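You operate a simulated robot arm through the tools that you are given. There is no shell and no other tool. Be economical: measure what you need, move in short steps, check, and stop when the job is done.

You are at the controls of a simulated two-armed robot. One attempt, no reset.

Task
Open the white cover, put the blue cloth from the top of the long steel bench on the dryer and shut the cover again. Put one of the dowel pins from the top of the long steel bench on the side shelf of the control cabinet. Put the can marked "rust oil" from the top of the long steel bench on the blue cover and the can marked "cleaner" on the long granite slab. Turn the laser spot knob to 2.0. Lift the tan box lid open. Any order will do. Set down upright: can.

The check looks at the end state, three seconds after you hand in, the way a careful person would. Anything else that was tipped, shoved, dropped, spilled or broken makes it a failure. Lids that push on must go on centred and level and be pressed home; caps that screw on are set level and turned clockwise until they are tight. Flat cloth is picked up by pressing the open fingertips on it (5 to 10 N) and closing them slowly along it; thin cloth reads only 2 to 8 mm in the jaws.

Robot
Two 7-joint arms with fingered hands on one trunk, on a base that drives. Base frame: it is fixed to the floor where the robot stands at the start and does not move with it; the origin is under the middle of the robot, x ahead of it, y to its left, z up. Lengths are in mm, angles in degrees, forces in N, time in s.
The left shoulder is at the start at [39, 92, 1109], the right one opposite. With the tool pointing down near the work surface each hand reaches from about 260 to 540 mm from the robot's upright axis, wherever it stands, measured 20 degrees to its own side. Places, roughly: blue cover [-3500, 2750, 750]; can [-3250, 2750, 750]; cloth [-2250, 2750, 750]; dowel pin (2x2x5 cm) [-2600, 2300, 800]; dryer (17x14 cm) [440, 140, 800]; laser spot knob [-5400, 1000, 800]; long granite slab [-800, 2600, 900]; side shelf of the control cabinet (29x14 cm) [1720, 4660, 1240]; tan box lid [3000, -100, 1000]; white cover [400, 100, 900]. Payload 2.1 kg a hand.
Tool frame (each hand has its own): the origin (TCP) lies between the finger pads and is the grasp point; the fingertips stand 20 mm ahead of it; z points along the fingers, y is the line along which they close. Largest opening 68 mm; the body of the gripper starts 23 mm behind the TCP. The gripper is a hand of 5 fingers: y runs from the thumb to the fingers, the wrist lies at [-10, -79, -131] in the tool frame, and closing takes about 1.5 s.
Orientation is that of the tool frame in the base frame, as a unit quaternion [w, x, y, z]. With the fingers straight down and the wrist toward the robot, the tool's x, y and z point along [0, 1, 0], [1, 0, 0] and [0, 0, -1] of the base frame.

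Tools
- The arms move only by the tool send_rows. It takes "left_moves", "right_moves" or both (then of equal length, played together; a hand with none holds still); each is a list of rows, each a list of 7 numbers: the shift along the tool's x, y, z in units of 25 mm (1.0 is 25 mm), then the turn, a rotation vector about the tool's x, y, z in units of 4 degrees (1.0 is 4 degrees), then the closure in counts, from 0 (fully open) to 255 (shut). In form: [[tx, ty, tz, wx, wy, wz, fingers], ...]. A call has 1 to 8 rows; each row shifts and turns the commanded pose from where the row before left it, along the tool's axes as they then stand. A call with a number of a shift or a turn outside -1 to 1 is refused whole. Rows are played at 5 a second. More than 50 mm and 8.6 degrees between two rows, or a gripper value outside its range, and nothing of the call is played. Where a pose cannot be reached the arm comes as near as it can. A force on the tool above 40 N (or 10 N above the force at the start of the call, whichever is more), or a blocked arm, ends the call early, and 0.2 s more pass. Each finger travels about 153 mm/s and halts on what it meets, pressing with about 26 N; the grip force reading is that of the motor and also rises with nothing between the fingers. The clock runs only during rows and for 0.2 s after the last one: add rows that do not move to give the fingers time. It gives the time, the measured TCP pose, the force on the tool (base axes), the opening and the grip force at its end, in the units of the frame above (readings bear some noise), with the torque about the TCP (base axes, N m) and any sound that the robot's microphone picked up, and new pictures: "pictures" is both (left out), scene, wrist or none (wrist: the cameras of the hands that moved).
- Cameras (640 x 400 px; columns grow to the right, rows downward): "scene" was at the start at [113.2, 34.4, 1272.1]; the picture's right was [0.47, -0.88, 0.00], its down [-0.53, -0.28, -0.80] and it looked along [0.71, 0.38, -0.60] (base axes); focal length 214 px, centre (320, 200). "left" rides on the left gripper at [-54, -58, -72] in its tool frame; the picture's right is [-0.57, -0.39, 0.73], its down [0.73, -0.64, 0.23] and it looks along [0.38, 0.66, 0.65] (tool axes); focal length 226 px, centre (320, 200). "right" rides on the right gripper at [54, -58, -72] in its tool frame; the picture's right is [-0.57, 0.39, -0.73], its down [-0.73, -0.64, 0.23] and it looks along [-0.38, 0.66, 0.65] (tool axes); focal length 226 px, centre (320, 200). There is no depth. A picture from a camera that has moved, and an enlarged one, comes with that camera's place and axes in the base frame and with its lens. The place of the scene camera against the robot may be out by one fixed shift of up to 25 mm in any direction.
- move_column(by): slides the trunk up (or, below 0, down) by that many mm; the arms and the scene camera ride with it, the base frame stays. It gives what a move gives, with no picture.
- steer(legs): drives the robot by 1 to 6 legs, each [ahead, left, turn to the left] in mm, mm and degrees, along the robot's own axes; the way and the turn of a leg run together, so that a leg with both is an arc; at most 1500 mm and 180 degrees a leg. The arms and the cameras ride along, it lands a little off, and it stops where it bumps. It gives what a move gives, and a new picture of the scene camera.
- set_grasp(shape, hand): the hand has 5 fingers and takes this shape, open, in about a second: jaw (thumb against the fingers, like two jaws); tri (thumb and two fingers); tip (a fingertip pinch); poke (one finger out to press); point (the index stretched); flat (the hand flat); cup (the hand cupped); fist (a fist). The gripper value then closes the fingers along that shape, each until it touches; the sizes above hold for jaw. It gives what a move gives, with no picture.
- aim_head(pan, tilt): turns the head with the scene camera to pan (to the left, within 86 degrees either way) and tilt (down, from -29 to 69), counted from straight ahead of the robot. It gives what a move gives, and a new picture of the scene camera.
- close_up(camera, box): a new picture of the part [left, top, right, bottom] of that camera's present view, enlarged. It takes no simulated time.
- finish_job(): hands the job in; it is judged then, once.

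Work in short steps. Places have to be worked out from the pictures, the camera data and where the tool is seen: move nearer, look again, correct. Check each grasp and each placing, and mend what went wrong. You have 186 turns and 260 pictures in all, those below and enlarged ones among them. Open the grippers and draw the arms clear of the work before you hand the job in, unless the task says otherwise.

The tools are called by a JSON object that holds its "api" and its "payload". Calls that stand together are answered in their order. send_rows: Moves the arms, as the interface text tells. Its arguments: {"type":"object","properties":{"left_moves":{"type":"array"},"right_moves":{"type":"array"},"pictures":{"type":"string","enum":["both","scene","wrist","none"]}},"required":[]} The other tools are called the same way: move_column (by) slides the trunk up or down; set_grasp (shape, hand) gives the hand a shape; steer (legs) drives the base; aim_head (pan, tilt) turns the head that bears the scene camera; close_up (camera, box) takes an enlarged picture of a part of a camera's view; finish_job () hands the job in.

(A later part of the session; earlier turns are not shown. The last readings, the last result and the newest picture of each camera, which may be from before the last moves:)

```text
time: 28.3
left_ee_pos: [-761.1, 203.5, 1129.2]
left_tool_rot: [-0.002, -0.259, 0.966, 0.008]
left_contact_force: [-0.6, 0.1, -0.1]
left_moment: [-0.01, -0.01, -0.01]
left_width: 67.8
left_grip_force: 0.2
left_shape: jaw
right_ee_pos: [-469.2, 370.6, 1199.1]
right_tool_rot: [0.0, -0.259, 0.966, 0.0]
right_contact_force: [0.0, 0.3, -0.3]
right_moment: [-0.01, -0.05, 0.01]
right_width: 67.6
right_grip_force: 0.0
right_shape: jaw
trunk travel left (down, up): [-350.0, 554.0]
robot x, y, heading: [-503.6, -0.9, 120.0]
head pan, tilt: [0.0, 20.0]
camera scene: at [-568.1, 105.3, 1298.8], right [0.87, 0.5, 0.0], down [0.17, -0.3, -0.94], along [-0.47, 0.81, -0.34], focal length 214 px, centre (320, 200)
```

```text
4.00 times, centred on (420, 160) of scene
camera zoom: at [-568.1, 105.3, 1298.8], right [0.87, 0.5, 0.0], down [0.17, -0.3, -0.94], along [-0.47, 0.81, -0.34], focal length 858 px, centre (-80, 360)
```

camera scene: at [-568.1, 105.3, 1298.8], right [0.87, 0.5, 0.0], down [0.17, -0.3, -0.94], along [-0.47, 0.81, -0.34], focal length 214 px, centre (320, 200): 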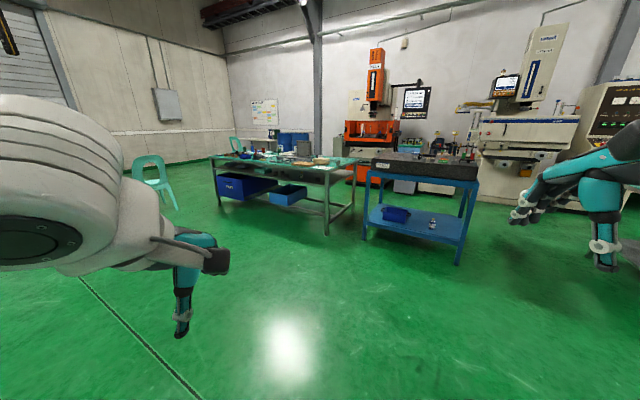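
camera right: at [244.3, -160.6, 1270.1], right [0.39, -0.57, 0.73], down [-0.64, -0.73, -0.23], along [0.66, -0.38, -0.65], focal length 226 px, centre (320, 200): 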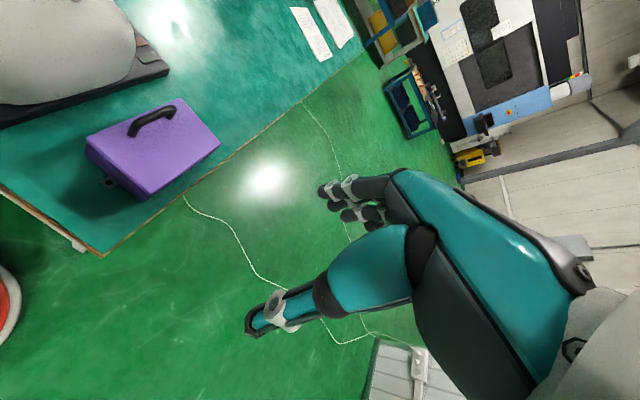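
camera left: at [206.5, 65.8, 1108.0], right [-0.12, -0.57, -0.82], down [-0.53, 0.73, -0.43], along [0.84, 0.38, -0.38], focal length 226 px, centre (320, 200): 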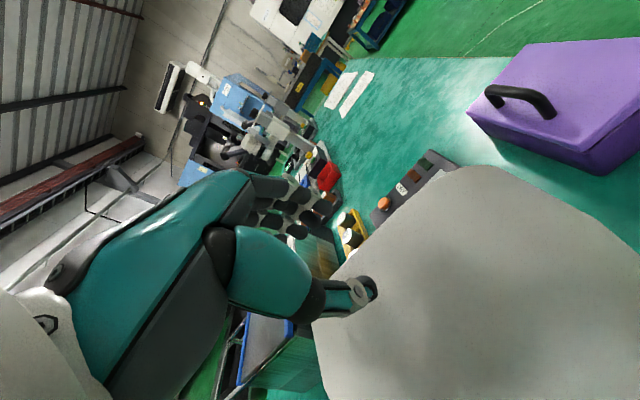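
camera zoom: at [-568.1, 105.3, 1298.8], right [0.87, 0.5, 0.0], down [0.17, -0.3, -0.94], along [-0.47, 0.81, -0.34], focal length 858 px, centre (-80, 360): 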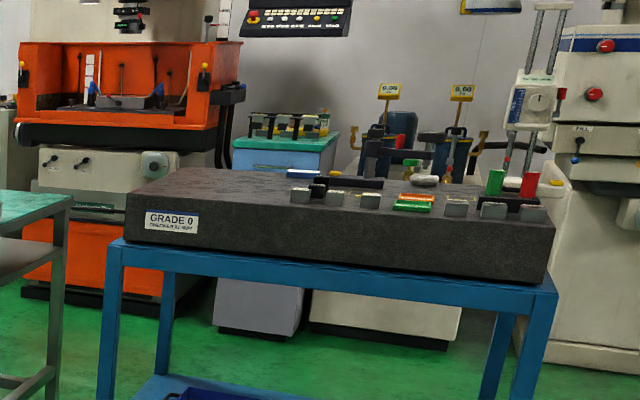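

Cans (green, blue, red) stand at the far left of the bench. I'll drive to about (-2250, 1600) facing the bench.

{"api": "steer", "payload": {"legs": [[0, 0, 16.6], [1200, 0, 0], [1160, 0, 0], [0, 0, -46.6]]}}

{"api": "close_up", "payload": {"camera": "scene", "box": [160, 130, 480, 330]}}

```text
time: 42.8
left_ee_pos: [-2257.2, 1968.0, 1129.5]
left_tool_rot: [0.0, 0.025, 1.0, 0.009]
left_contact_force: [0.1, 0.4, 0.0]
left_moment: [0.02, -0.04, 0.0]
left_width: 68.0
left_grip_force: 0.1
left_shape: jaw
right_ee_pos: [-1919.7, 1949.4, 1199.7]
right_tool_rot: [0.0, 0.025, 1.0, 0.001]
right_contact_force: [0.8, 0.6, 0.7]
right_moment: [0.0, -0.03, 0.0]
right_width: 67.6
right_grip_force: 0.1
right_shape: jaw
trunk travel left (down, up): [-350.0, 554.0]
robot x, y, heading: [-2153.7, 1653.7, 87.3]
head pan, tilt: [0.0, 20.0]
camera scene: at [-2144.7, 1779.0, 1298.8], right [1.0, -0.05, 0.0], down [-0.02, -0.34, -0.94], along [0.05, 0.94, -0.34], focal length 214 px, centre (320, 200)
```

scene: 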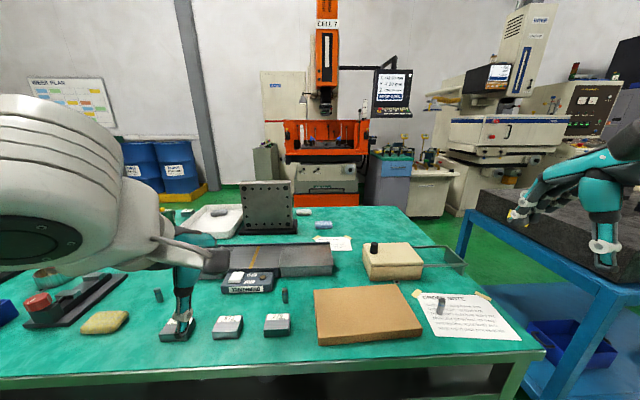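

```text
2.00 times, centred on (320, 230) of scene
camera zoom: at [-2144.7, 1779.0, 1298.8], right [1.0, -0.05, 0.0], down [-0.02, -0.34, -0.94], along [0.05, 0.94, -0.34], focal length 429 px, centre (320, 140)
```

zoom: 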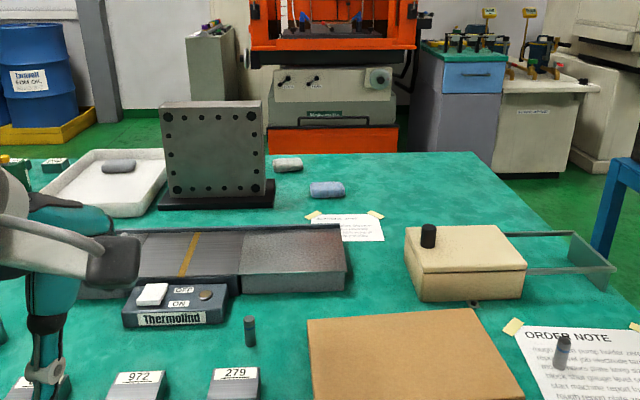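

The blue rolled cloth lies near (-2075, 2750), reachable only from the bench's far side. Dowel pins stand near this edge; one at about (-2222, 2270). I'll line my right arm up with it.

{"api": "steer", "payload": {"legs": [[155, 240, 2.7]]}}

{"api": "aim_head", "payload": {"pan": -15, "tilt": 45}}

{"api": "close_up", "payload": {"camera": "right", "box": [0, 0, 640, 400]}}

```text
time: 44.8
left_ee_pos: [-2502.7, 2125.3, 1129.4]
left_tool_rot: [0.0, 0.001, 1.0, 0.009]
left_contact_force: [-0.4, -0.5, -0.7]
left_moment: [0.0, 0.02, -0.02]
left_width: 67.6
left_grip_force: 0.0
left_shape: jaw
right_ee_pos: [-2165.8, 2123.6, 1199.7]
right_tool_rot: [0.0, 0.002, 1.0, 0.0]
right_contact_force: [-0.3, 0.5, 0.2]
right_moment: [-0.01, 0.0, 0.01]
right_width: 67.6
right_grip_force: 0.1
right_shape: jaw
trunk travel left (down, up): [-350.0, 554.0]
robot x, y, heading: [-2381.0, 1818.0, 89.8]
head pan, tilt: [0.0, 20.0]
camera scene: at [-2381.8, 1942.6, 1298.8], right [1.0, 0.0, 0.0], down [0.0, -0.34, -0.94], along [0.0, 0.94, -0.34], focal length 214 px, centre (320, 200)
```

scene: 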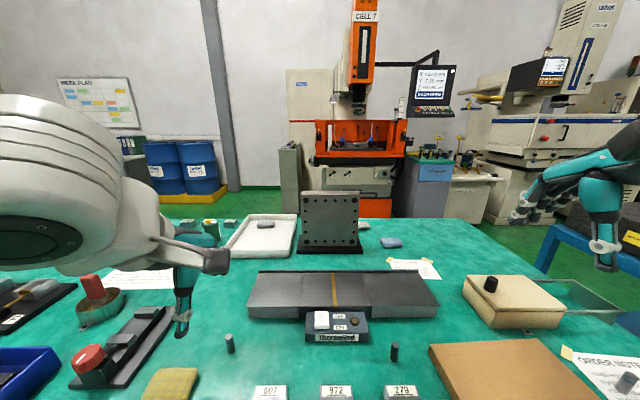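

```text
time: 45.7
left_ee_pos: [-2501.4, 2124.3, 1130.1]
left_tool_rot: [0.0, 0.002, 1.0, 0.009]
left_contact_force: [-0.9, -0.2, -0.3]
left_moment: [0.01, -0.02, -0.01]
left_width: 68.0
left_grip_force: 0.1
left_shape: jaw
right_ee_pos: [-2165.6, 2122.0, 1200.0]
right_tool_rot: [0.0, 0.002, 1.0, 0.0]
right_contact_force: [-1.2, 0.1, 0.1]
right_moment: [0.04, -0.02, 0.01]
right_width: 67.7
right_grip_force: 0.1
right_shape: jaw
trunk travel left (down, up): [-350.0, 554.0]
robot x, y, heading: [-2384.5, 1817.7, 89.7]
head pan, tilt: [-15.0, 45.0]
camera scene: at [-2360.6, 1927.9, 1260.2], right [0.97, -0.26, 0.0], down [-0.18, -0.68, -0.71], along [0.19, 0.68, -0.71], focal length 214 px, centre (320, 200)
```

scene: 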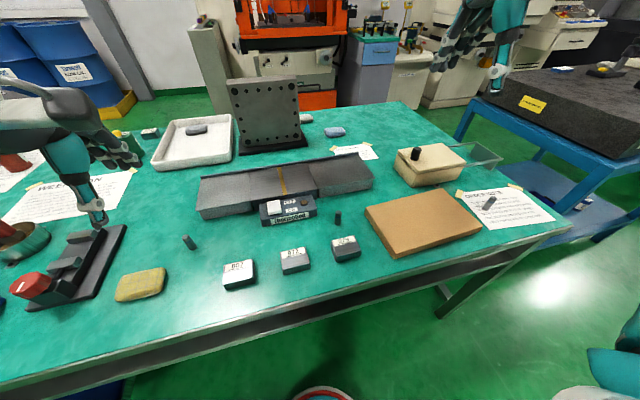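

```text
1.00 times, centred on (320, 200) of right (not enlarged: the box is as wide or as high as the picture)
camera zoom: at [-2220.8, 2065.5, 1270.0], right [0.57, 0.38, 0.73], down [0.73, -0.64, -0.23], along [0.38, 0.66, -0.65], focal length 226 px, centre (320, 200)
```

zoom: 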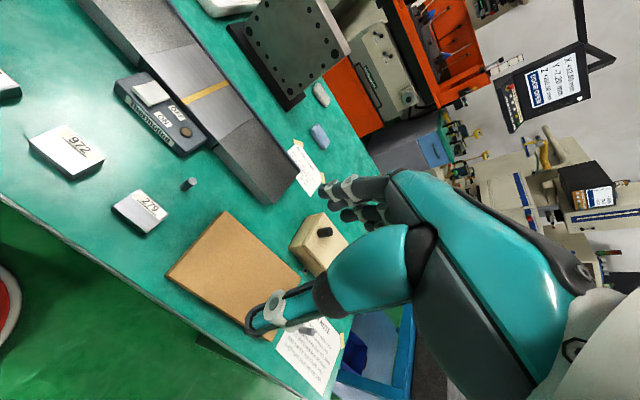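

The pin appears in both views near (-2221, 2262). I'll bring the right hand above it at z≈1000 for a better fix.

{"api": "send_rows", "payload": {"right_moves": [[0.27, 0.65, 1, 0, 0, 0, 0], [0.27, 0.65, 1, 0, 0, 0, 0], [0.27, 0.65, 1, 0, 0, 0, 0], [0.27, 0.65, 1, 0, 0, 0, 0], [0.27, 0.65, 1, 0, 0, 0, 0], [0.27, 0.65, 1, 0, 0, 0, 0], [0.27, 0.65, 1, 0, 0, 0, 0], [0.27, 0.65, 1, 0, 0, 0, 0]]}}

```text
time: 47.5
left_ee_pos: [-2502.2, 2125.6, 1129.1]
left_tool_rot: [0.0, 0.002, 1.0, 0.008]
left_contact_force: [0.0, 0.0, -0.2]
left_moment: [-0.03, -0.02, -0.01]
left_width: 68.0
left_grip_force: 0.1
left_shape: jaw
right_ee_pos: [-2219.0, 2252.0, 998.7]
right_tool_rot: [0.0, 0.002, 1.0, 0.0]
right_contact_force: [-0.5, -0.4, -0.1]
right_moment: [0.01, 0.02, 0.01]
right_width: 67.5
right_grip_force: 0.0
right_shape: jaw
trunk travel left (down, up): [-350.0, 554.0]
robot x, y, heading: [-2381.6, 1821.7, 89.9]
head pan, tilt: [-15.0, 45.0]
camera scene: at [-2360.6, 1928.0, 1260.1], right [0.96, -0.26, 0.0], down [-0.19, -0.68, -0.71], along [0.19, 0.68, -0.71], focal length 214 px, centre (320, 200)
camera right: at [-2273.6, 2195.5, 1070.2], right [0.57, 0.39, 0.73], down [0.73, -0.64, -0.23], along [0.38, 0.66, -0.65], focal length 226 px, centre (320, 200)
```

scene: 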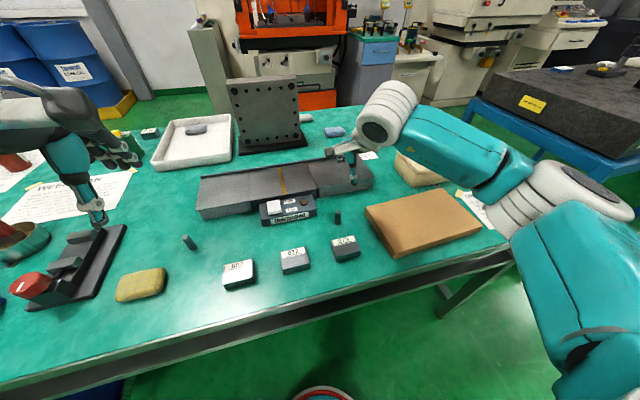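
right: 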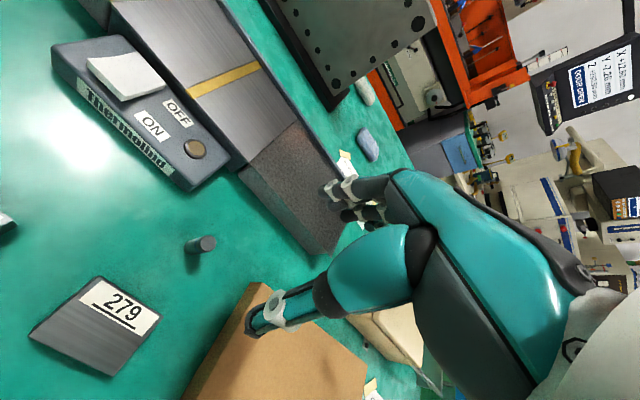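

Triangulated with two wrist views: pin centre (-2221, 2274, 815), bench top ≈ 790. Descending over it with fingers partly open, stopping short to check.

{"api": "send_rows", "payload": {"right_moves": [[0.08, 0.44, 0.5, 0, 0, 0, 80], [0, 0.44, 0.5, 0, 0, 0, 80], [0, 0, 1, 0, 0, 0, 80], [0, 0, 1, 0, 0, 0, 80], [0, 0, 1, 0, 0, 0, 80], [0, 0, 1, 0, 0, 0, 80]]}}

```text
time: 48.9
left_ee_pos: [-2502.2, 2126.7, 1129.6]
left_tool_rot: [0.0, 0.001, 1.0, 0.009]
left_contact_force: [0.2, 0.2, 0.6]
left_moment: [0.01, -0.01, 0.02]
left_width: 67.8
left_grip_force: 0.1
left_shape: jaw
right_ee_pos: [-2223.1, 2273.9, 873.6]
right_tool_rot: [-0.001, 0.001, 1.0, -0.001]
right_contact_force: [0.4, -0.4, -0.5]
right_moment: [0.0, -0.03, 0.01]
right_width: 46.7
right_grip_force: 0.1
right_shape: jaw
trunk travel left (down, up): [-350.0, 554.0]
robot x, y, heading: [-2383.4, 1817.5, 89.7]
head pan, tilt: [-15.0, 45.0]
camera scene: at [-2360.6, 1928.0, 1260.1], right [0.96, -0.26, 0.0], down [-0.19, -0.68, -0.71], along [0.19, 0.68, -0.71], focal length 214 px, centre (320, 200)
camera right: at [-2278.5, 2216.7, 943.9], right [0.57, 0.38, 0.73], down [0.73, -0.64, -0.23], along [0.38, 0.66, -0.65], focal length 226 px, centre (320, 200)
```

scene: 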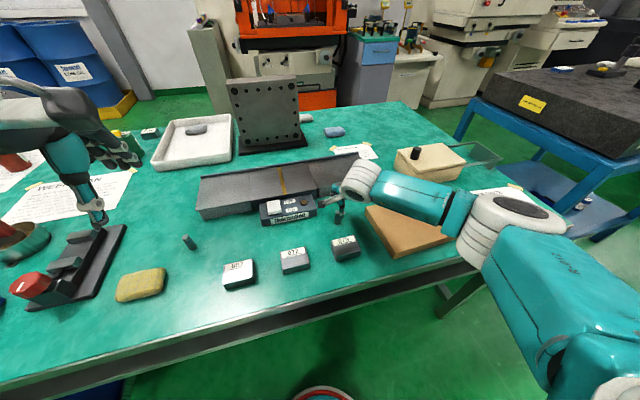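
right: 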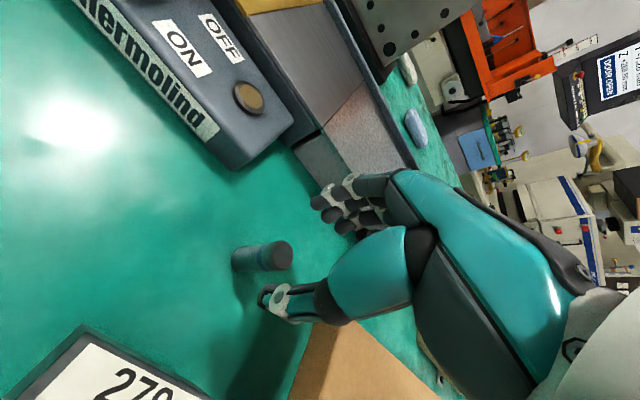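

Pin confirmed at (-2219, 2274). Going down to z≈818 and closing.

{"api": "send_rows", "payload": {"right_moves": [[-0.1, 0, 0.8, 0, 0, 0, 80], [0, 0, 0.8, 0, 0, 0, 80], [0, 0, 0.62, 0, 0, 0, 80], [0, 0, 0, 0, 0, 0, 255], [0, 0, 0, 0, 0, 0, 255], [0, 0, 0, 0, 0, 0, 255], [0, 0, 0, 0, 0, 0, 255], [0, 0, 0, 0, 0, 0, 255]], "pictures": "wrist"}}

```text
time: 50.7
left_ee_pos: [-2502.2, 2125.1, 1130.3]
left_tool_rot: [-0.001, 0.001, 1.0, 0.01]
left_contact_force: [0.6, 0.3, 0.4]
left_moment: [0.01, 0.02, 0.02]
left_width: 67.7
left_grip_force: 0.0
left_shape: jaw
right_ee_pos: [-2219.4, 2272.8, 819.0]
right_tool_rot: [0.0, 0.002, 1.0, 0.001]
right_contact_force: [3.8, 3.0, 17.3]
right_moment: [0.38, 0.05, -0.05]
right_width: 18.4
right_grip_force: 25.6
right_shape: jaw
trunk travel left (down, up): [-350.0, 554.0]
robot x, y, heading: [-2382.3, 1819.3, 89.7]
head pan, tilt: [-15.0, 45.0]
camera right: at [-2275.3, 2216.1, 890.7], right [0.57, 0.38, 0.73], down [0.73, -0.64, -0.23], along [0.38, 0.66, -0.64], focal length 226 px, centre (320, 200)
```

right: 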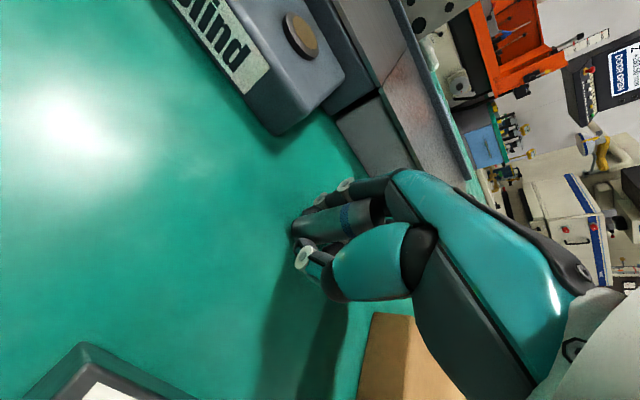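

Gripped at 18.4 mm. Lifting with short steps and retracting the arm over the floor.

{"api": "send_rows", "payload": {"right_moves": [[0, 0, -0.5, 0, 0, 0, 255], [0, 0, -1, 0, 0, 0, 255], [0, 0, -1, 0, 0, 0, 255], [0, 0, -1, 0, 0, 0, 255], [0, 0, -1, 0, 0, 0, 255], [-0.5, -1, -1, 0, 0, 0, 255], [-0.5, -1, -1, 0, 0, 0, 255], [-0.5, -1, -1, 0, 0, 0, 255]], "pictures": "wrist"}}

```text
time: 52.5
left_ee_pos: [-2502.1, 2124.8, 1129.3]
left_tool_rot: [0.0, 0.002, 1.0, 0.009]
left_contact_force: [0.2, 0.7, 1.3]
left_moment: [0.02, -0.01, 0.01]
left_width: 68.1
left_grip_force: 0.1
left_shape: jaw
right_ee_pos: [-2178.9, 2199.1, 1004.6]
right_tool_rot: [0.0, 0.002, 1.0, 0.0]
right_contact_force: [0.6, 0.2, -0.9]
right_moment: [0.01, -0.01, 0.0]
right_width: 11.5
right_grip_force: 25.8
right_shape: jaw
trunk travel left (down, up): [-350.0, 554.0]
robot x, y, heading: [-2383.6, 1823.4, 90.0]
head pan, tilt: [-15.0, 45.0]
camera right: at [-2234.9, 2142.8, 1076.8], right [0.57, 0.39, 0.73], down [0.73, -0.64, -0.23], along [0.38, 0.66, -0.65], focal length 226 px, centre (320, 200)
```

right: 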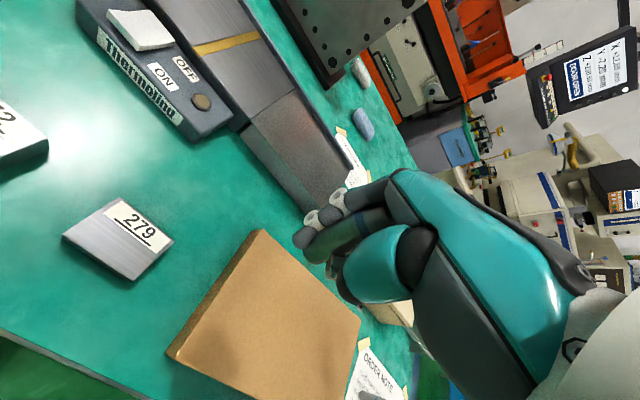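

Width went to 11.5; let me see how the pin sits.

{"api": "close_up", "payload": {"camera": "right", "box": [270, 150, 430, 330]}}

```text
2.22 times, centred on (350, 240) of right
camera zoom: at [-2234.9, 2142.8, 1076.8], right [0.57, 0.39, 0.73], down [0.73, -0.64, -0.23], along [0.38, 0.66, -0.65], focal length 502 px, centre (253, 111)
```

zoom: 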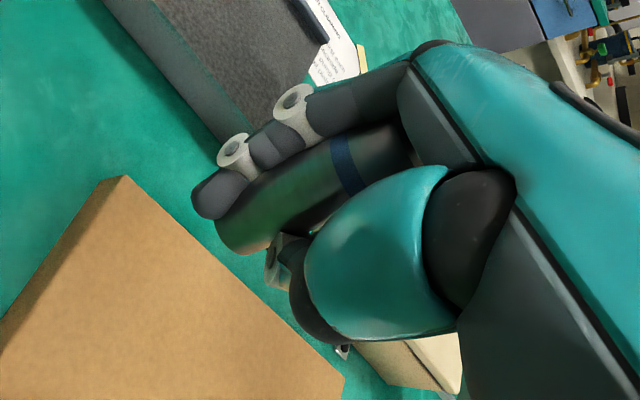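

The pin lies securely in the fingers. I'll raise that hand, back off, and head to the laser knob near (-5400, 1000).

{"api": "send_rows", "payload": {"right_moves": [[0, -0.5, -1, 0, 0, 0, 255], [0, -0.5, -1, 0, 0, 0, 255], [0, -0.5, -1, 0, 0, 0, 255], [0, -0.5, -1, 0, 0, 0, 255], [0, 0, -1, 0, 0, 0, 255], [0, 0, -1, 0, 0, 0, 255]], "pictures": "none"}}

{"api": "aim_head", "payload": {"pan": 0, "tilt": 20}}

{"api": "steer", "payload": {"legs": [[-350, 0, 0], [0, 0, 100], [1300, 0, 0]]}}

```text
time: 53.9
left_ee_pos: [-2502.7, 2125.8, 1129.6]
left_tool_rot: [0.001, 0.001, 1.0, 0.009]
left_contact_force: [1.1, -0.3, -0.6]
left_moment: [-0.01, -0.03, -0.01]
left_width: 67.9
left_grip_force: 0.1
left_shape: jaw
right_ee_pos: [-2184.2, 2149.4, 1157.2]
right_tool_rot: [0.001, 0.002, 1.0, 0.0]
right_contact_force: [0.6, -0.8, -1.4]
right_moment: [0.01, 0.04, -0.01]
right_width: 11.3
right_grip_force: 25.8
right_shape: jaw
trunk travel left (down, up): [-350.0, 554.0]
robot x, y, heading: [-2383.8, 1818.4, 89.6]
head pan, tilt: [-15.0, 45.0]
```

```text
time: 54.8
left_ee_pos: [-2502.8, 2125.3, 1129.0]
left_tool_rot: [0.0, 0.002, 1.0, 0.008]
left_contact_force: [0.1, 0.1, 0.3]
left_moment: [0.01, -0.02, -0.04]
left_width: 68.0
left_grip_force: 0.0
left_shape: jaw
right_ee_pos: [-2184.9, 2149.9, 1155.5]
right_tool_rot: [0.001, 0.002, 1.0, 0.0]
right_contact_force: [-0.5, 0.0, -1.9]
right_moment: [0.02, 0.02, 0.03]
right_width: 11.1
right_grip_force: 26.0
right_shape: jaw
trunk travel left (down, up): [-350.0, 554.0]
robot x, y, heading: [-2383.5, 1819.8, 89.8]
head pan, tilt: [0.0, 20.0]
camera scene: at [-2381.5, 1942.6, 1298.7], right [1.0, 0.0, 0.0], down [0.0, -0.34, -0.94], along [0.0, 0.94, -0.34], focal length 214 px, centre (320, 200)
```

scene: 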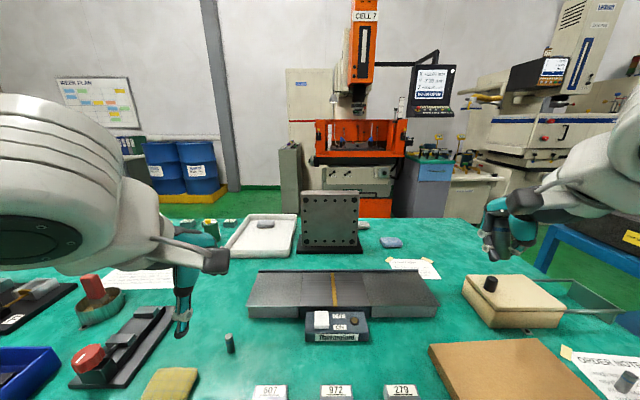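

```text
time: 67.4
left_ee_pos: [-3954.5, 1086.5, 1129.2]
left_tool_rot: [0.007, 0.762, -0.648, -0.006]
left_contact_force: [-0.4, 0.0, -0.4]
left_moment: [0.01, -0.03, -0.02]
left_width: 67.7
left_grip_force: 0.0
left_shape: jaw
right_ee_pos: [-4029.6, 1393.9, 1156.2]
right_tool_rot: [-0.001, 0.762, -0.648, 0.0]
right_contact_force: [-0.3, -0.2, 0.0]
right_moment: [0.01, -0.03, -0.02]
right_width: 11.0
right_grip_force: 26.5
right_shape: jaw
trunk travel left (down, up): [-350.0, 554.0]
robot x, y, heading: [-3668.1, 1256.0, -170.6]
head pan, tilt: [0.0, 20.0]
camera scene: at [-3798.7, 1227.3, 1298.8], right [-0.16, 0.99, 0.0], down [0.34, 0.05, -0.94], along [-0.93, -0.15, -0.34], focal length 214 px, centre (320, 200)
```

scene: 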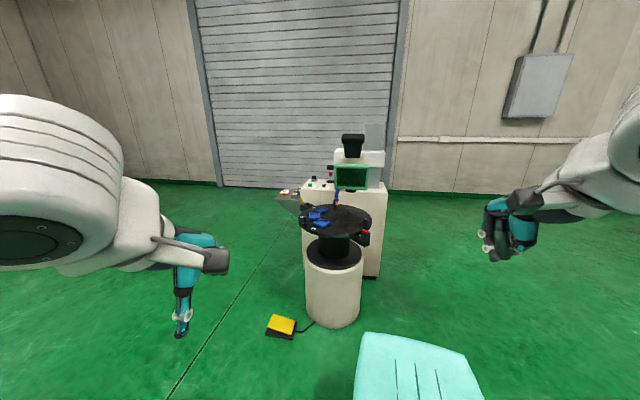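

A laser workstation is ahead, with a teal chair close ahead on my right. I'll zoom in on the workstation.

{"api": "close_up", "payload": {"camera": "scene", "box": [260, 120, 420, 220]}}

{"api": "aim_head", "payload": {"pan": -10, "tilt": 55}}

```text
4.00 times, centred on (340, 170) of scene
camera zoom: at [-3798.7, 1227.3, 1298.8], right [-0.16, 0.99, 0.0], down [0.34, 0.05, -0.94], along [-0.93, -0.15, -0.34], focal length 858 px, centre (240, 320)
```

zoom: 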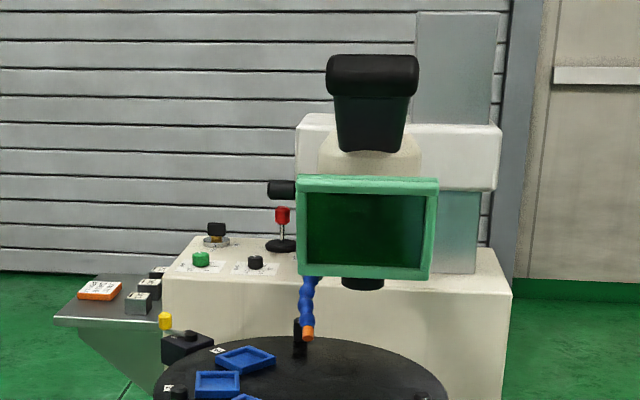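

```text
time: 68.4
left_ee_pos: [-3954.1, 1085.7, 1128.6]
left_tool_rot: [0.007, 0.762, -0.648, -0.005]
left_contact_force: [0.2, -0.2, -0.2]
left_moment: [-0.01, 0.02, -0.03]
left_width: 68.1
left_grip_force: 0.0
left_shape: jaw
right_ee_pos: [-4028.4, 1395.5, 1157.2]
right_tool_rot: [0.0, 0.762, -0.648, 0.0]
right_contact_force: [-0.3, -1.3, -0.5]
right_moment: [0.01, 0.01, 0.0]
right_width: 11.4
right_grip_force: 25.8
right_shape: jaw
trunk travel left (down, up): [-350.0, 554.0]
robot x, y, heading: [-3670.7, 1255.7, -170.9]
head pan, tilt: [-10.0, 55.0]
camera scene: at [-3778.9, 1243.1, 1246.8], right [0.01, 1.0, 0.0], down [0.82, -0.01, -0.57], along [-0.57, 0.01, -0.82], focal length 214 px, centre (320, 200)
```

scene: 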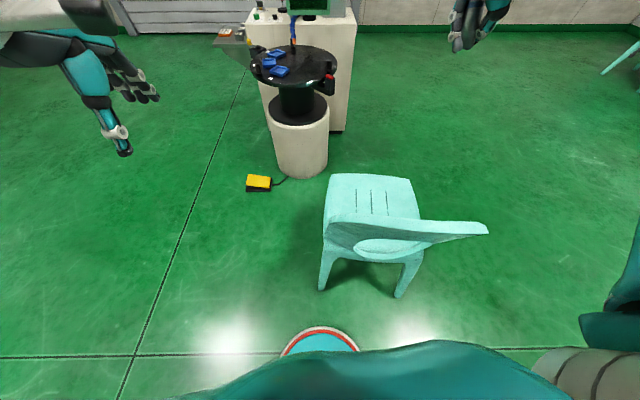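

The knobs sit on the left top of the machine near (-5300, 920); a foot pedal lies near (-4810, 790) and the chair is 400 mm ahead. I'll circle left of both to about (-5000, 450) and face the knobs.

{"api": "aim_head", "payload": {"pan": 10, "tilt": 30}}

{"api": "steer", "payload": {"legs": [[0, 0, 55.7], [1140, 0, 0], [0, 0, -45], [520, 0, 0], [0, 0, -75]]}}

```text
time: 69.3
left_ee_pos: [-3953.9, 1086.8, 1128.8]
left_tool_rot: [0.007, 0.762, -0.648, -0.005]
left_contact_force: [0.4, -0.7, -0.1]
left_moment: [0.01, 0.0, 0.0]
left_width: 67.6
left_grip_force: 0.0
left_shape: jaw
right_ee_pos: [-4030.1, 1395.5, 1156.9]
right_tool_rot: [-0.001, 0.762, -0.648, 0.0]
right_contact_force: [1.3, 1.0, -0.6]
right_moment: [-0.01, -0.03, 0.0]
right_width: 11.3
right_grip_force: 26.2
right_shape: jaw
trunk travel left (down, up): [-350.0, 554.0]
robot x, y, heading: [-3666.8, 1256.0, -170.7]
head pan, tilt: [10.0, 30.0]
camera scene: at [-3792.2, 1212.5, 1282.7], right [-0.33, 0.94, 0.0], down [0.47, 0.16, -0.87], along [-0.82, -0.28, -0.5], focal length 214 px, centre (320, 200)
```

scene: 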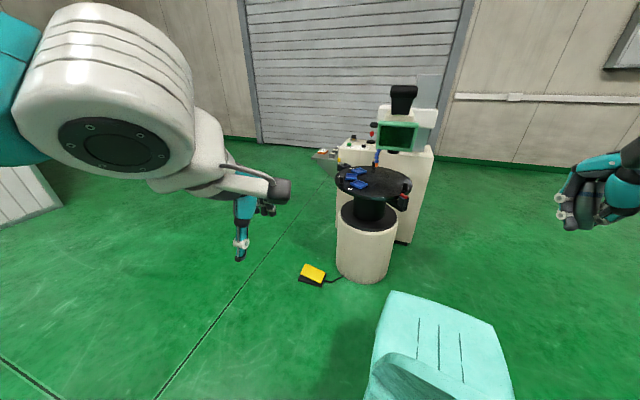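

```text
time: 85.6
left_ee_pos: [-4911.8, 201.5, 1129.6]
left_tool_rot: [-0.003, -0.302, 0.953, 0.008]
left_contact_force: [0.7, 0.4, 0.4]
left_moment: [0.0, -0.01, 0.03]
left_width: 67.9
left_grip_force: 0.1
left_shape: jaw
right_ee_pos: [-4668.9, 404.4, 1156.3]
right_tool_rot: [0.0, -0.302, 0.953, 0.0]
right_contact_force: [0.3, 0.2, -1.0]
right_moment: [-0.02, 0.0, 0.05]
right_width: 11.2
right_grip_force: 26.0
right_shape: jaw
trunk travel left (down, up): [-350.0, 554.0]
robot x, y, heading: [-4635.3, 21.6, 125.2]
head pan, tilt: [10.0, 30.0]
camera scene: at [-4722.4, 108.1, 1282.7], right [0.7, 0.71, 0.0], down [0.35, -0.35, -0.87], along [-0.61, 0.61, -0.5], focal length 214 px, centre (320, 200)
```

scene: 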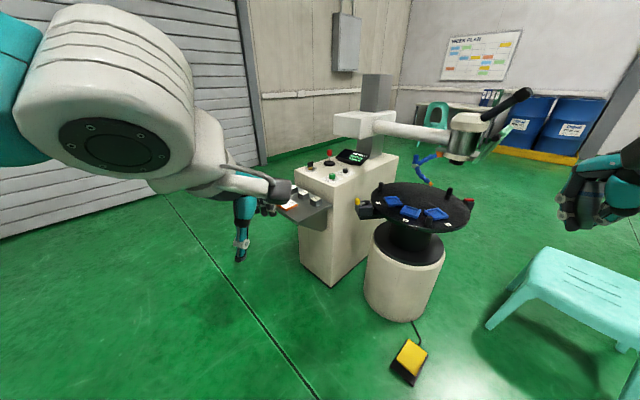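

I mis-turned by 20° and landed at (-4635, 22) facing 125°, which is clear. Zooming in on the control panel.

{"api": "close_up", "payload": {"camera": "scene", "box": [280, 130, 400, 205]}}

```text
5.33 times, centred on (340, 168) of scene
camera zoom: at [-4722.4, 108.1, 1282.7], right [0.7, 0.71, 0.0], down [0.35, -0.35, -0.87], along [-0.61, 0.61, -0.5], focal length 1144 px, centre (213, 373)
```

zoom: 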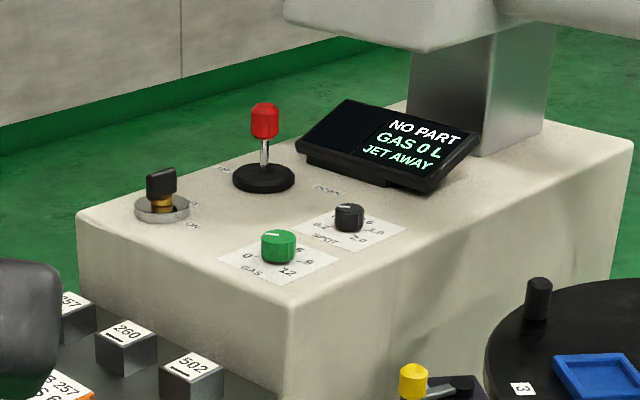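

The black SPOT knob is the one (scale 0.2 … 2.0), at about (-5412, 998, 810); the green one is GAS. I'll tuck the right hand outward to keep it clear of the microscope, then drive to about (-5125, 540).

{"api": "send_rows", "payload": {"right_moves": [[-0.8, -0.45, 0, 0, 0, 0, 255], [-0.8, -0.45, 0, 0, 0, 0, 255], [-0.8, -0.45, 0, 0, 0, 0, 255], [-0.8, -0.45, 0, 0, 0, 0, 255], [-0.8, -0.45, 0, 0, 0, 0, 255]], "pictures": "none"}}

{"api": "steer", "payload": {"legs": [[700, 100, 0], [0, 0, -30]]}}

{"api": "aim_head", "payload": {"pan": 30, "tilt": 45}}

```text
time: 86.8
left_ee_pos: [-4913.2, 201.4, 1129.4]
left_tool_rot: [-0.002, -0.303, 0.953, 0.008]
left_contact_force: [-0.1, 0.0, 0.4]
left_moment: [-0.05, -0.01, -0.01]
left_width: 68.0
left_grip_force: 0.0
left_shape: jaw
right_ee_pos: [-4553.1, 417.9, 1155.9]
right_tool_rot: [0.0, -0.302, 0.953, 0.0]
right_contact_force: [0.7, 0.3, -0.9]
right_moment: [-0.02, 0.02, 0.03]
right_width: 11.3
right_grip_force: 25.7
right_shape: jaw
trunk travel left (down, up): [-350.0, 554.0]
robot x, y, heading: [-4642.9, 17.2, 125.2]
head pan, tilt: [10.0, 30.0]
```

```text
time: 92.1
left_ee_pos: [-5266.7, 815.6, 1128.0]
left_tool_rot: [0.0, -0.047, 0.999, 0.009]
left_contact_force: [0.1, -0.7, 0.1]
left_moment: [-0.02, 0.02, 0.0]
left_width: 68.0
left_grip_force: 0.0
left_shape: jaw
right_ee_pos: [-4849.4, 821.9, 1155.2]
right_tool_rot: [0.0, -0.046, 0.999, -0.001]
right_contact_force: [0.5, 0.2, -1.3]
right_moment: [-0.01, 0.0, 0.0]
right_width: 11.2
right_grip_force: 26.1
right_shape: jaw
trunk travel left (down, up): [-350.0, 554.0]
robot x, y, heading: [-5116.9, 518.2, 95.2]
head pan, tilt: [10.0, 30.0]
camera scene: at [-5144.4, 638.9, 1282.8], right [0.96, 0.26, 0.0], down [0.13, -0.48, -0.87], along [-0.23, 0.84, -0.5], focal length 214 px, centre (320, 200)
```

scene: 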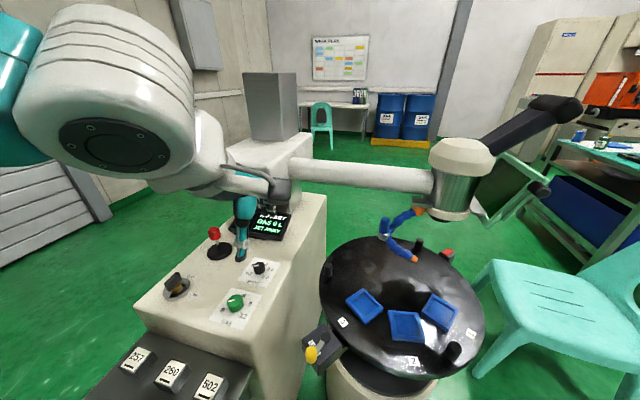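

```text
time: 93.0
left_ee_pos: [-5266.6, 815.6, 1128.6]
left_tool_rot: [0.0, -0.046, 0.999, 0.008]
left_contact_force: [0.0, -0.1, -0.5]
left_moment: [-0.02, 0.01, 0.0]
left_width: 68.1
left_grip_force: 0.1
left_shape: jaw
right_ee_pos: [-4847.9, 823.3, 1155.9]
right_tool_rot: [-0.001, -0.046, 0.999, 0.0]
right_contact_force: [0.2, 0.0, -0.5]
right_moment: [-0.01, 0.0, 0.0]
right_width: 11.2
right_grip_force: 25.7
right_shape: jaw
trunk travel left (down, up): [-350.0, 554.0]
robot x, y, heading: [-5118.3, 523.9, 95.3]
head pan, tilt: [30.0, 45.0]
camera scene: at [-5167.5, 618.0, 1260.2], right [0.82, 0.58, 0.0], down [0.41, -0.58, -0.71], along [-0.41, 0.58, -0.71], focal length 214 px, centre (320, 200)
```

scene: 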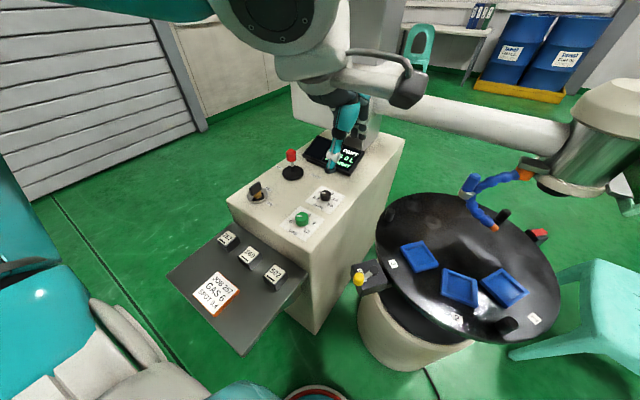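

Dial view: let me zoom on the SPOT scale.

{"api": "close_up", "payload": {"camera": "scene", "box": [280, 165, 360, 245]}}

{"api": "close_up", "payload": {"camera": "left", "box": [0, 0, 640, 400]}}

```text
5.00 times, centred on (320, 205) of scene
camera zoom: at [-5167.5, 618.0, 1260.2], right [0.82, 0.58, 0.0], down [0.41, -0.58, -0.71], along [-0.41, 0.58, -0.71], focal length 1072 px, centre (320, 175)
```

zoom: 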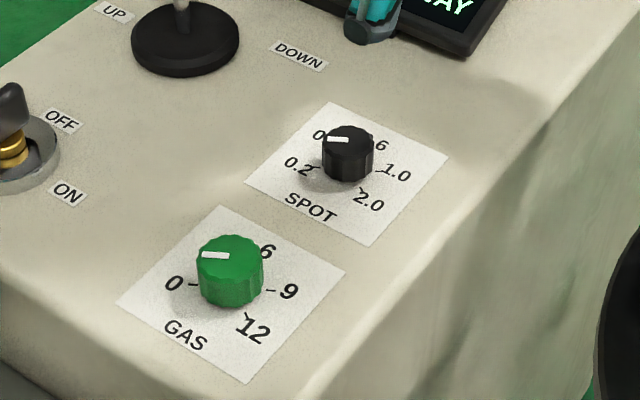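

```text
1.00 times, centred on (320, 200) of left (not enlarged: the box is as wide or as high as the picture)
camera zoom: at [-5205.5, 760.3, 1200.4], right [0.6, -0.32, -0.73], down [-0.67, -0.7, -0.24], along [-0.44, 0.64, -0.63], focal length 226 px, centre (320, 200)
```

zoom: 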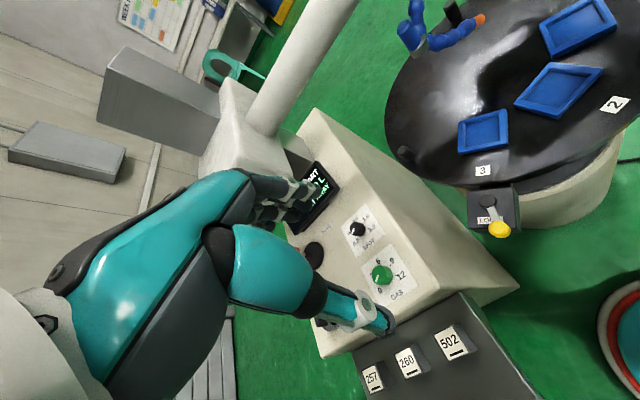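

Scale reads clockwise 0.2, 0.4, 0.6, 1.0, 2.0 at 60° spacing as seen from my side, and the mark is at about 0.2, so I need about 240° clockwise. The knob is 560 mm away; I'll ease 60 mm closer and bring the left hand above it.

{"api": "steer", "payload": {"legs": [[60, -10, 0]]}}

{"api": "send_rows", "payload": {"left_moves": [[0.6, 0.7, 0.7, 0, 0, 0, 0], [0.6, 0.7, 0.7, 0, 0, 0, 0], [0.6, 0.7, 0.7, 0, 0, 0, 0], [0.6, 0.7, 0.7, 0, 0, 0, 0], [0.6, 0.7, 0.7, 0, 0, 0, 0], [0.6, 0.7, 0.7, 0, 0, 0, 0], [0.6, 0.7, 0.7, 0, 0, 0, 0], [0.6, 0.7, 0.7, 0, 0, 0, 0]]}}

```text
time: 93.9
left_ee_pos: [-5261.4, 876.5, 1128.7]
left_tool_rot: [0.0, -0.046, 0.999, 0.008]
left_contact_force: [0.4, 0.6, 0.2]
left_moment: [0.03, -0.03, 0.01]
left_width: 67.9
left_grip_force: 0.0
left_shape: jaw
right_ee_pos: [-4843.9, 883.2, 1156.1]
right_tool_rot: [0.0, -0.045, 0.999, 0.0]
right_contact_force: [0.0, -0.7, -0.1]
right_moment: [0.03, 0.03, 0.01]
right_width: 11.3
right_grip_force: 25.8
right_shape: jaw
trunk travel left (down, up): [-350.0, 554.0]
robot x, y, heading: [-5115.7, 580.1, 95.1]
head pan, tilt: [30.0, 45.0]
camera scene: at [-5163.1, 678.0, 1260.1], right [0.82, 0.58, 0.0], down [0.41, -0.58, -0.71], along [-0.41, 0.58, -0.71], focal length 214 px, centre (320, 200)
```

scene: 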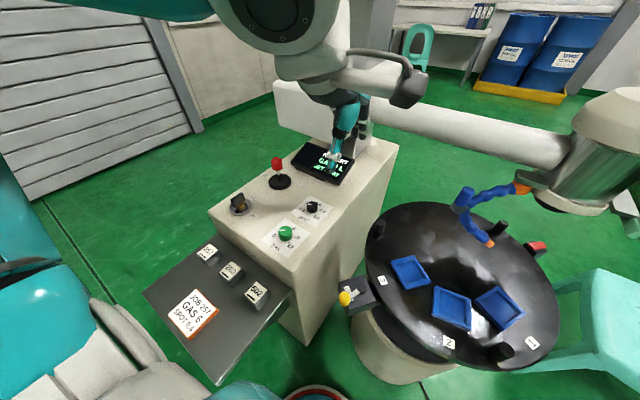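

```text
time: 95.7
left_ee_pos: [-5393.7, 1007.7, 990.8]
left_tool_rot: [-0.001, -0.047, 0.999, 0.009]
left_contact_force: [0.3, -0.2, -0.8]
left_moment: [-0.03, 0.0, -0.03]
left_width: 67.9
left_grip_force: 0.2
left_shape: jaw
right_ee_pos: [-4843.7, 881.8, 1156.5]
right_tool_rot: [0.0, -0.047, 0.999, 0.001]
right_contact_force: [-1.0, 0.2, 0.2]
right_moment: [-0.02, 0.0, 0.01]
right_width: 11.1
right_grip_force: 25.6
right_shape: jaw
trunk travel left (down, up): [-350.0, 554.0]
robot x, y, heading: [-5116.7, 581.2, 95.4]
head pan, tilt: [30.0, 45.0]
camera scene: at [-5163.2, 677.7, 1260.1], right [0.82, 0.58, 0.0], down [0.41, -0.58, -0.71], along [-0.41, 0.58, -0.71], focal length 214 px, centre (320, 200)
camera left: at [-5333.8, 952.4, 1061.0], right [0.6, -0.32, -0.74], down [-0.67, -0.7, -0.24], along [-0.44, 0.64, -0.63], focal length 226 px, centre (320, 200)
```

scene: 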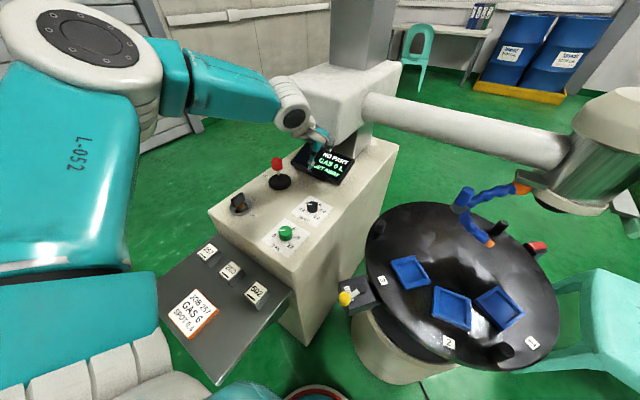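
left: 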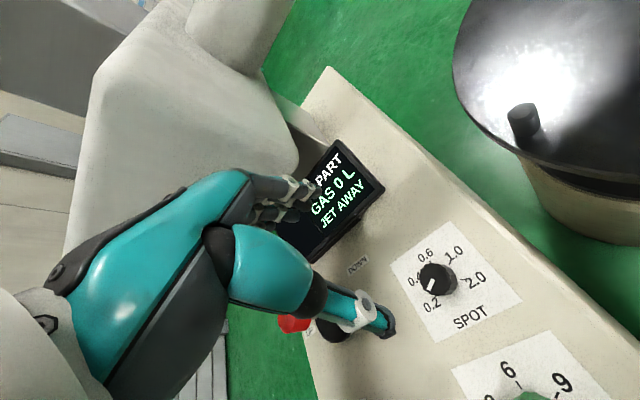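

Knob fixed at about (-5416, 1004, 812). A close look at its pointer.

{"api": "close_up", "payload": {"camera": "left", "box": [380, 220, 540, 350]}}

```text
3.08 times, centred on (460, 285) of left
camera zoom: at [-5333.8, 952.4, 1061.0], right [0.6, -0.32, -0.74], down [-0.67, -0.7, -0.24], along [-0.44, 0.64, -0.63], focal length 696 px, centre (-111, -62)
```

zoom: 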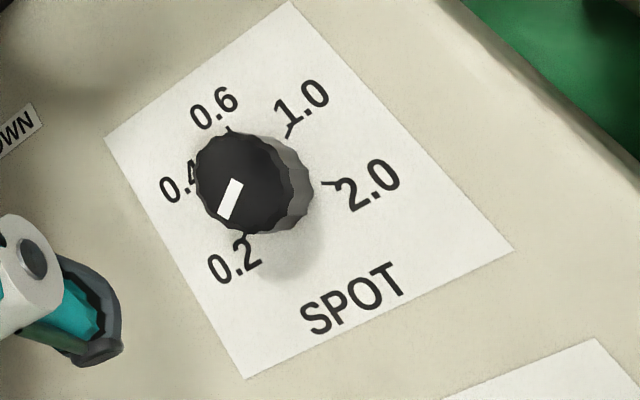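

The mark points exactly at 0.2, so 240° clockwise is needed. I'll centre above the knob and pre-turn the hand 60° counter-clockwise.

{"api": "send_rows", "payload": {"left_moves": [[0.89, -0.08, 0.5, 0, 0, -1, 0], [0, 0, 0.5, 0, 0, -1, 0], [0, 0, 0, 0, 0, -1, 0], [0, 0, 0, 0, 0, -1, 0], [0, 0, 0, 0, 0, -1, 0], [0, 0, 0, 0, 0, -1, 0], [0, 0, 0, 0, 0, -1, 0], [0, 0, 0, 0, 0, -1, 0]], "pictures": "none"}}

{"api": "send_rows", "payload": {"left_moves": [[0, 0, 0, 0, 0, -1, 0], [0, 0, 0, 0, 0, -1, 0], [0, 0, 0, 0, 0, -1, 0], [0, 0, 0, 0, 0, -1, 0], [0, 0, 0, 0, 0, -1, 0], [0, 0, 0, 0, 0, -1, 0], [0, 0, 0, 0, 0, -1, 0]], "pictures": "both"}}

```text
time: 97.5
left_ee_pos: [-5415.8, 1001.4, 967.3]
left_tool_rot: [0.002, -0.32, 0.947, 0.01]
left_contact_force: [0.3, -0.2, 0.6]
left_moment: [0.03, -0.04, 0.0]
left_width: 68.0
left_grip_force: 0.0
left_shape: jaw
right_ee_pos: [-4843.4, 882.2, 1157.6]
right_tool_rot: [0.0, -0.046, 0.999, -0.001]
right_contact_force: [0.5, 0.0, -1.2]
right_moment: [-0.04, 0.01, -0.01]
right_width: 11.4
right_grip_force: 26.3
right_shape: jaw
trunk travel left (down, up): [-350.0, 554.0]
robot x, y, heading: [-5111.5, 581.6, 95.3]
head pan, tilt: [30.0, 45.0]
```

```text
time: 99.1
left_ee_pos: [-5417.1, 1002.0, 966.8]
left_tool_rot: [0.005, -0.54, 0.841, 0.007]
left_contact_force: [-0.1, -0.3, 0.5]
left_moment: [-0.02, -0.02, 0.02]
left_width: 67.8
left_grip_force: 0.0
left_shape: jaw
right_ee_pos: [-4844.5, 883.7, 1155.8]
right_tool_rot: [0.0, -0.046, 0.999, 0.0]
right_contact_force: [0.7, 0.0, -0.9]
right_moment: [-0.02, 0.0, 0.02]
right_width: 11.3
right_grip_force: 25.7
right_shape: jaw
trunk travel left (down, up): [-350.0, 554.0]
robot x, y, heading: [-5115.0, 582.3, 95.3]
head pan, tilt: [30.0, 45.0]
camera scene: at [-5163.2, 677.7, 1260.1], right [0.82, 0.58, 0.0], down [0.41, -0.58, -0.71], along [-0.41, 0.58, -0.71], focal length 214 px, centre (320, 200)
camera left: at [-5339.9, 1025.4, 1039.2], right [0.59, 0.37, -0.72], down [0.28, -0.93, -0.25], along [-0.76, -0.06, -0.65], focal length 226 px, centre (320, 200)
```

scene: 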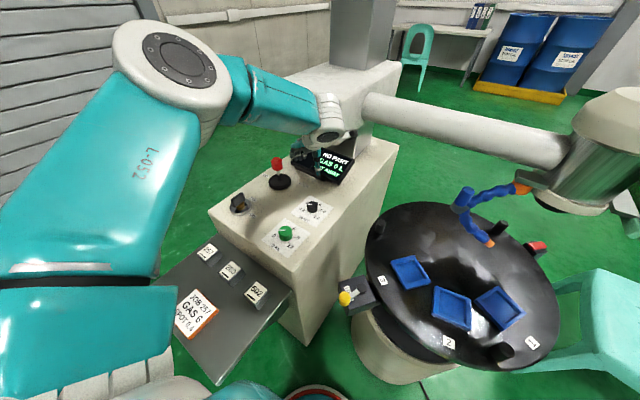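
left: 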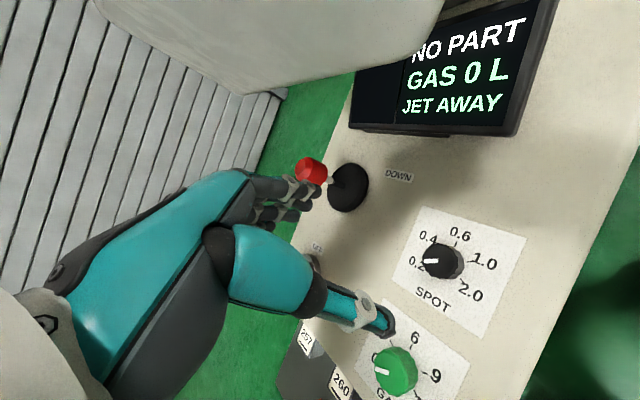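

Knob still resolves to (-5416, 1003). Descending, last part slowly to feel for the panel.

{"api": "send_rows", "payload": {"left_moves": [[0, 0.03, 1, 0, 0, 0, 60], [0, 0, 1, 0, 0, 0, 60], [0, 0, 1, 0, 0, 0, 60], [0, 0, 1, 0, 0, 0, 60], [0, 0, 0.7, 0, 0, 0, 60], [0, 0, 0.4, 0, 0, 0, 60], [0, 0, 0.3, 0, 0, 0, 60], [0, 0, 0.2, 0, 0, 0, 60]], "pictures": "both"}}

```text
time: 100.9
left_ee_pos: [-5427.0, 959.2, 867.5]
left_tool_rot: [0.005, -0.54, 0.842, 0.008]
left_contact_force: [0.2, 0.9, 0.1]
left_moment: [-0.01, 0.01, -0.02]
left_width: 52.1
left_grip_force: 0.0
left_shape: jaw
left hand out of reach, approached as far as the arm can: row 2, 3, 4, 5, 6, 7, 8
right_ee_pos: [-4843.7, 882.9, 1155.9]
right_tool_rot: [0.0, -0.046, 0.999, 0.0]
right_contact_force: [0.0, -0.1, -0.6]
right_moment: [-0.04, 0.02, 0.01]
right_width: 11.3
right_grip_force: 26.1
right_shape: jaw
trunk travel left (down, up): [-350.0, 554.0]
robot x, y, heading: [-5113.3, 581.5, 95.2]
head pan, tilt: [30.0, 45.0]
camera scene: at [-5163.2, 677.7, 1260.1], right [0.82, 0.58, 0.0], down [0.41, -0.58, -0.71], along [-0.41, 0.58, -0.71], focal length 214 px, centre (320, 200)
camera left: at [-5352.0, 982.0, 940.0], right [0.59, 0.37, -0.72], down [0.28, -0.93, -0.25], along [-0.76, -0.05, -0.65], focal length 226 px, centre (320, 200)
```

scene: 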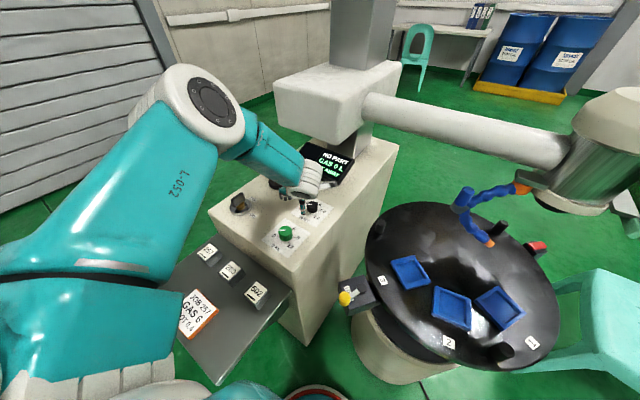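
left: 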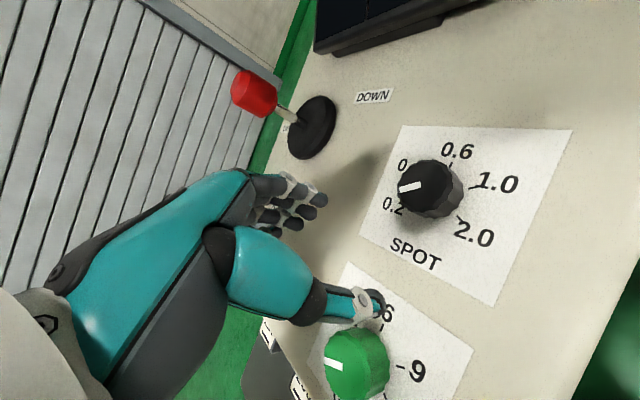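

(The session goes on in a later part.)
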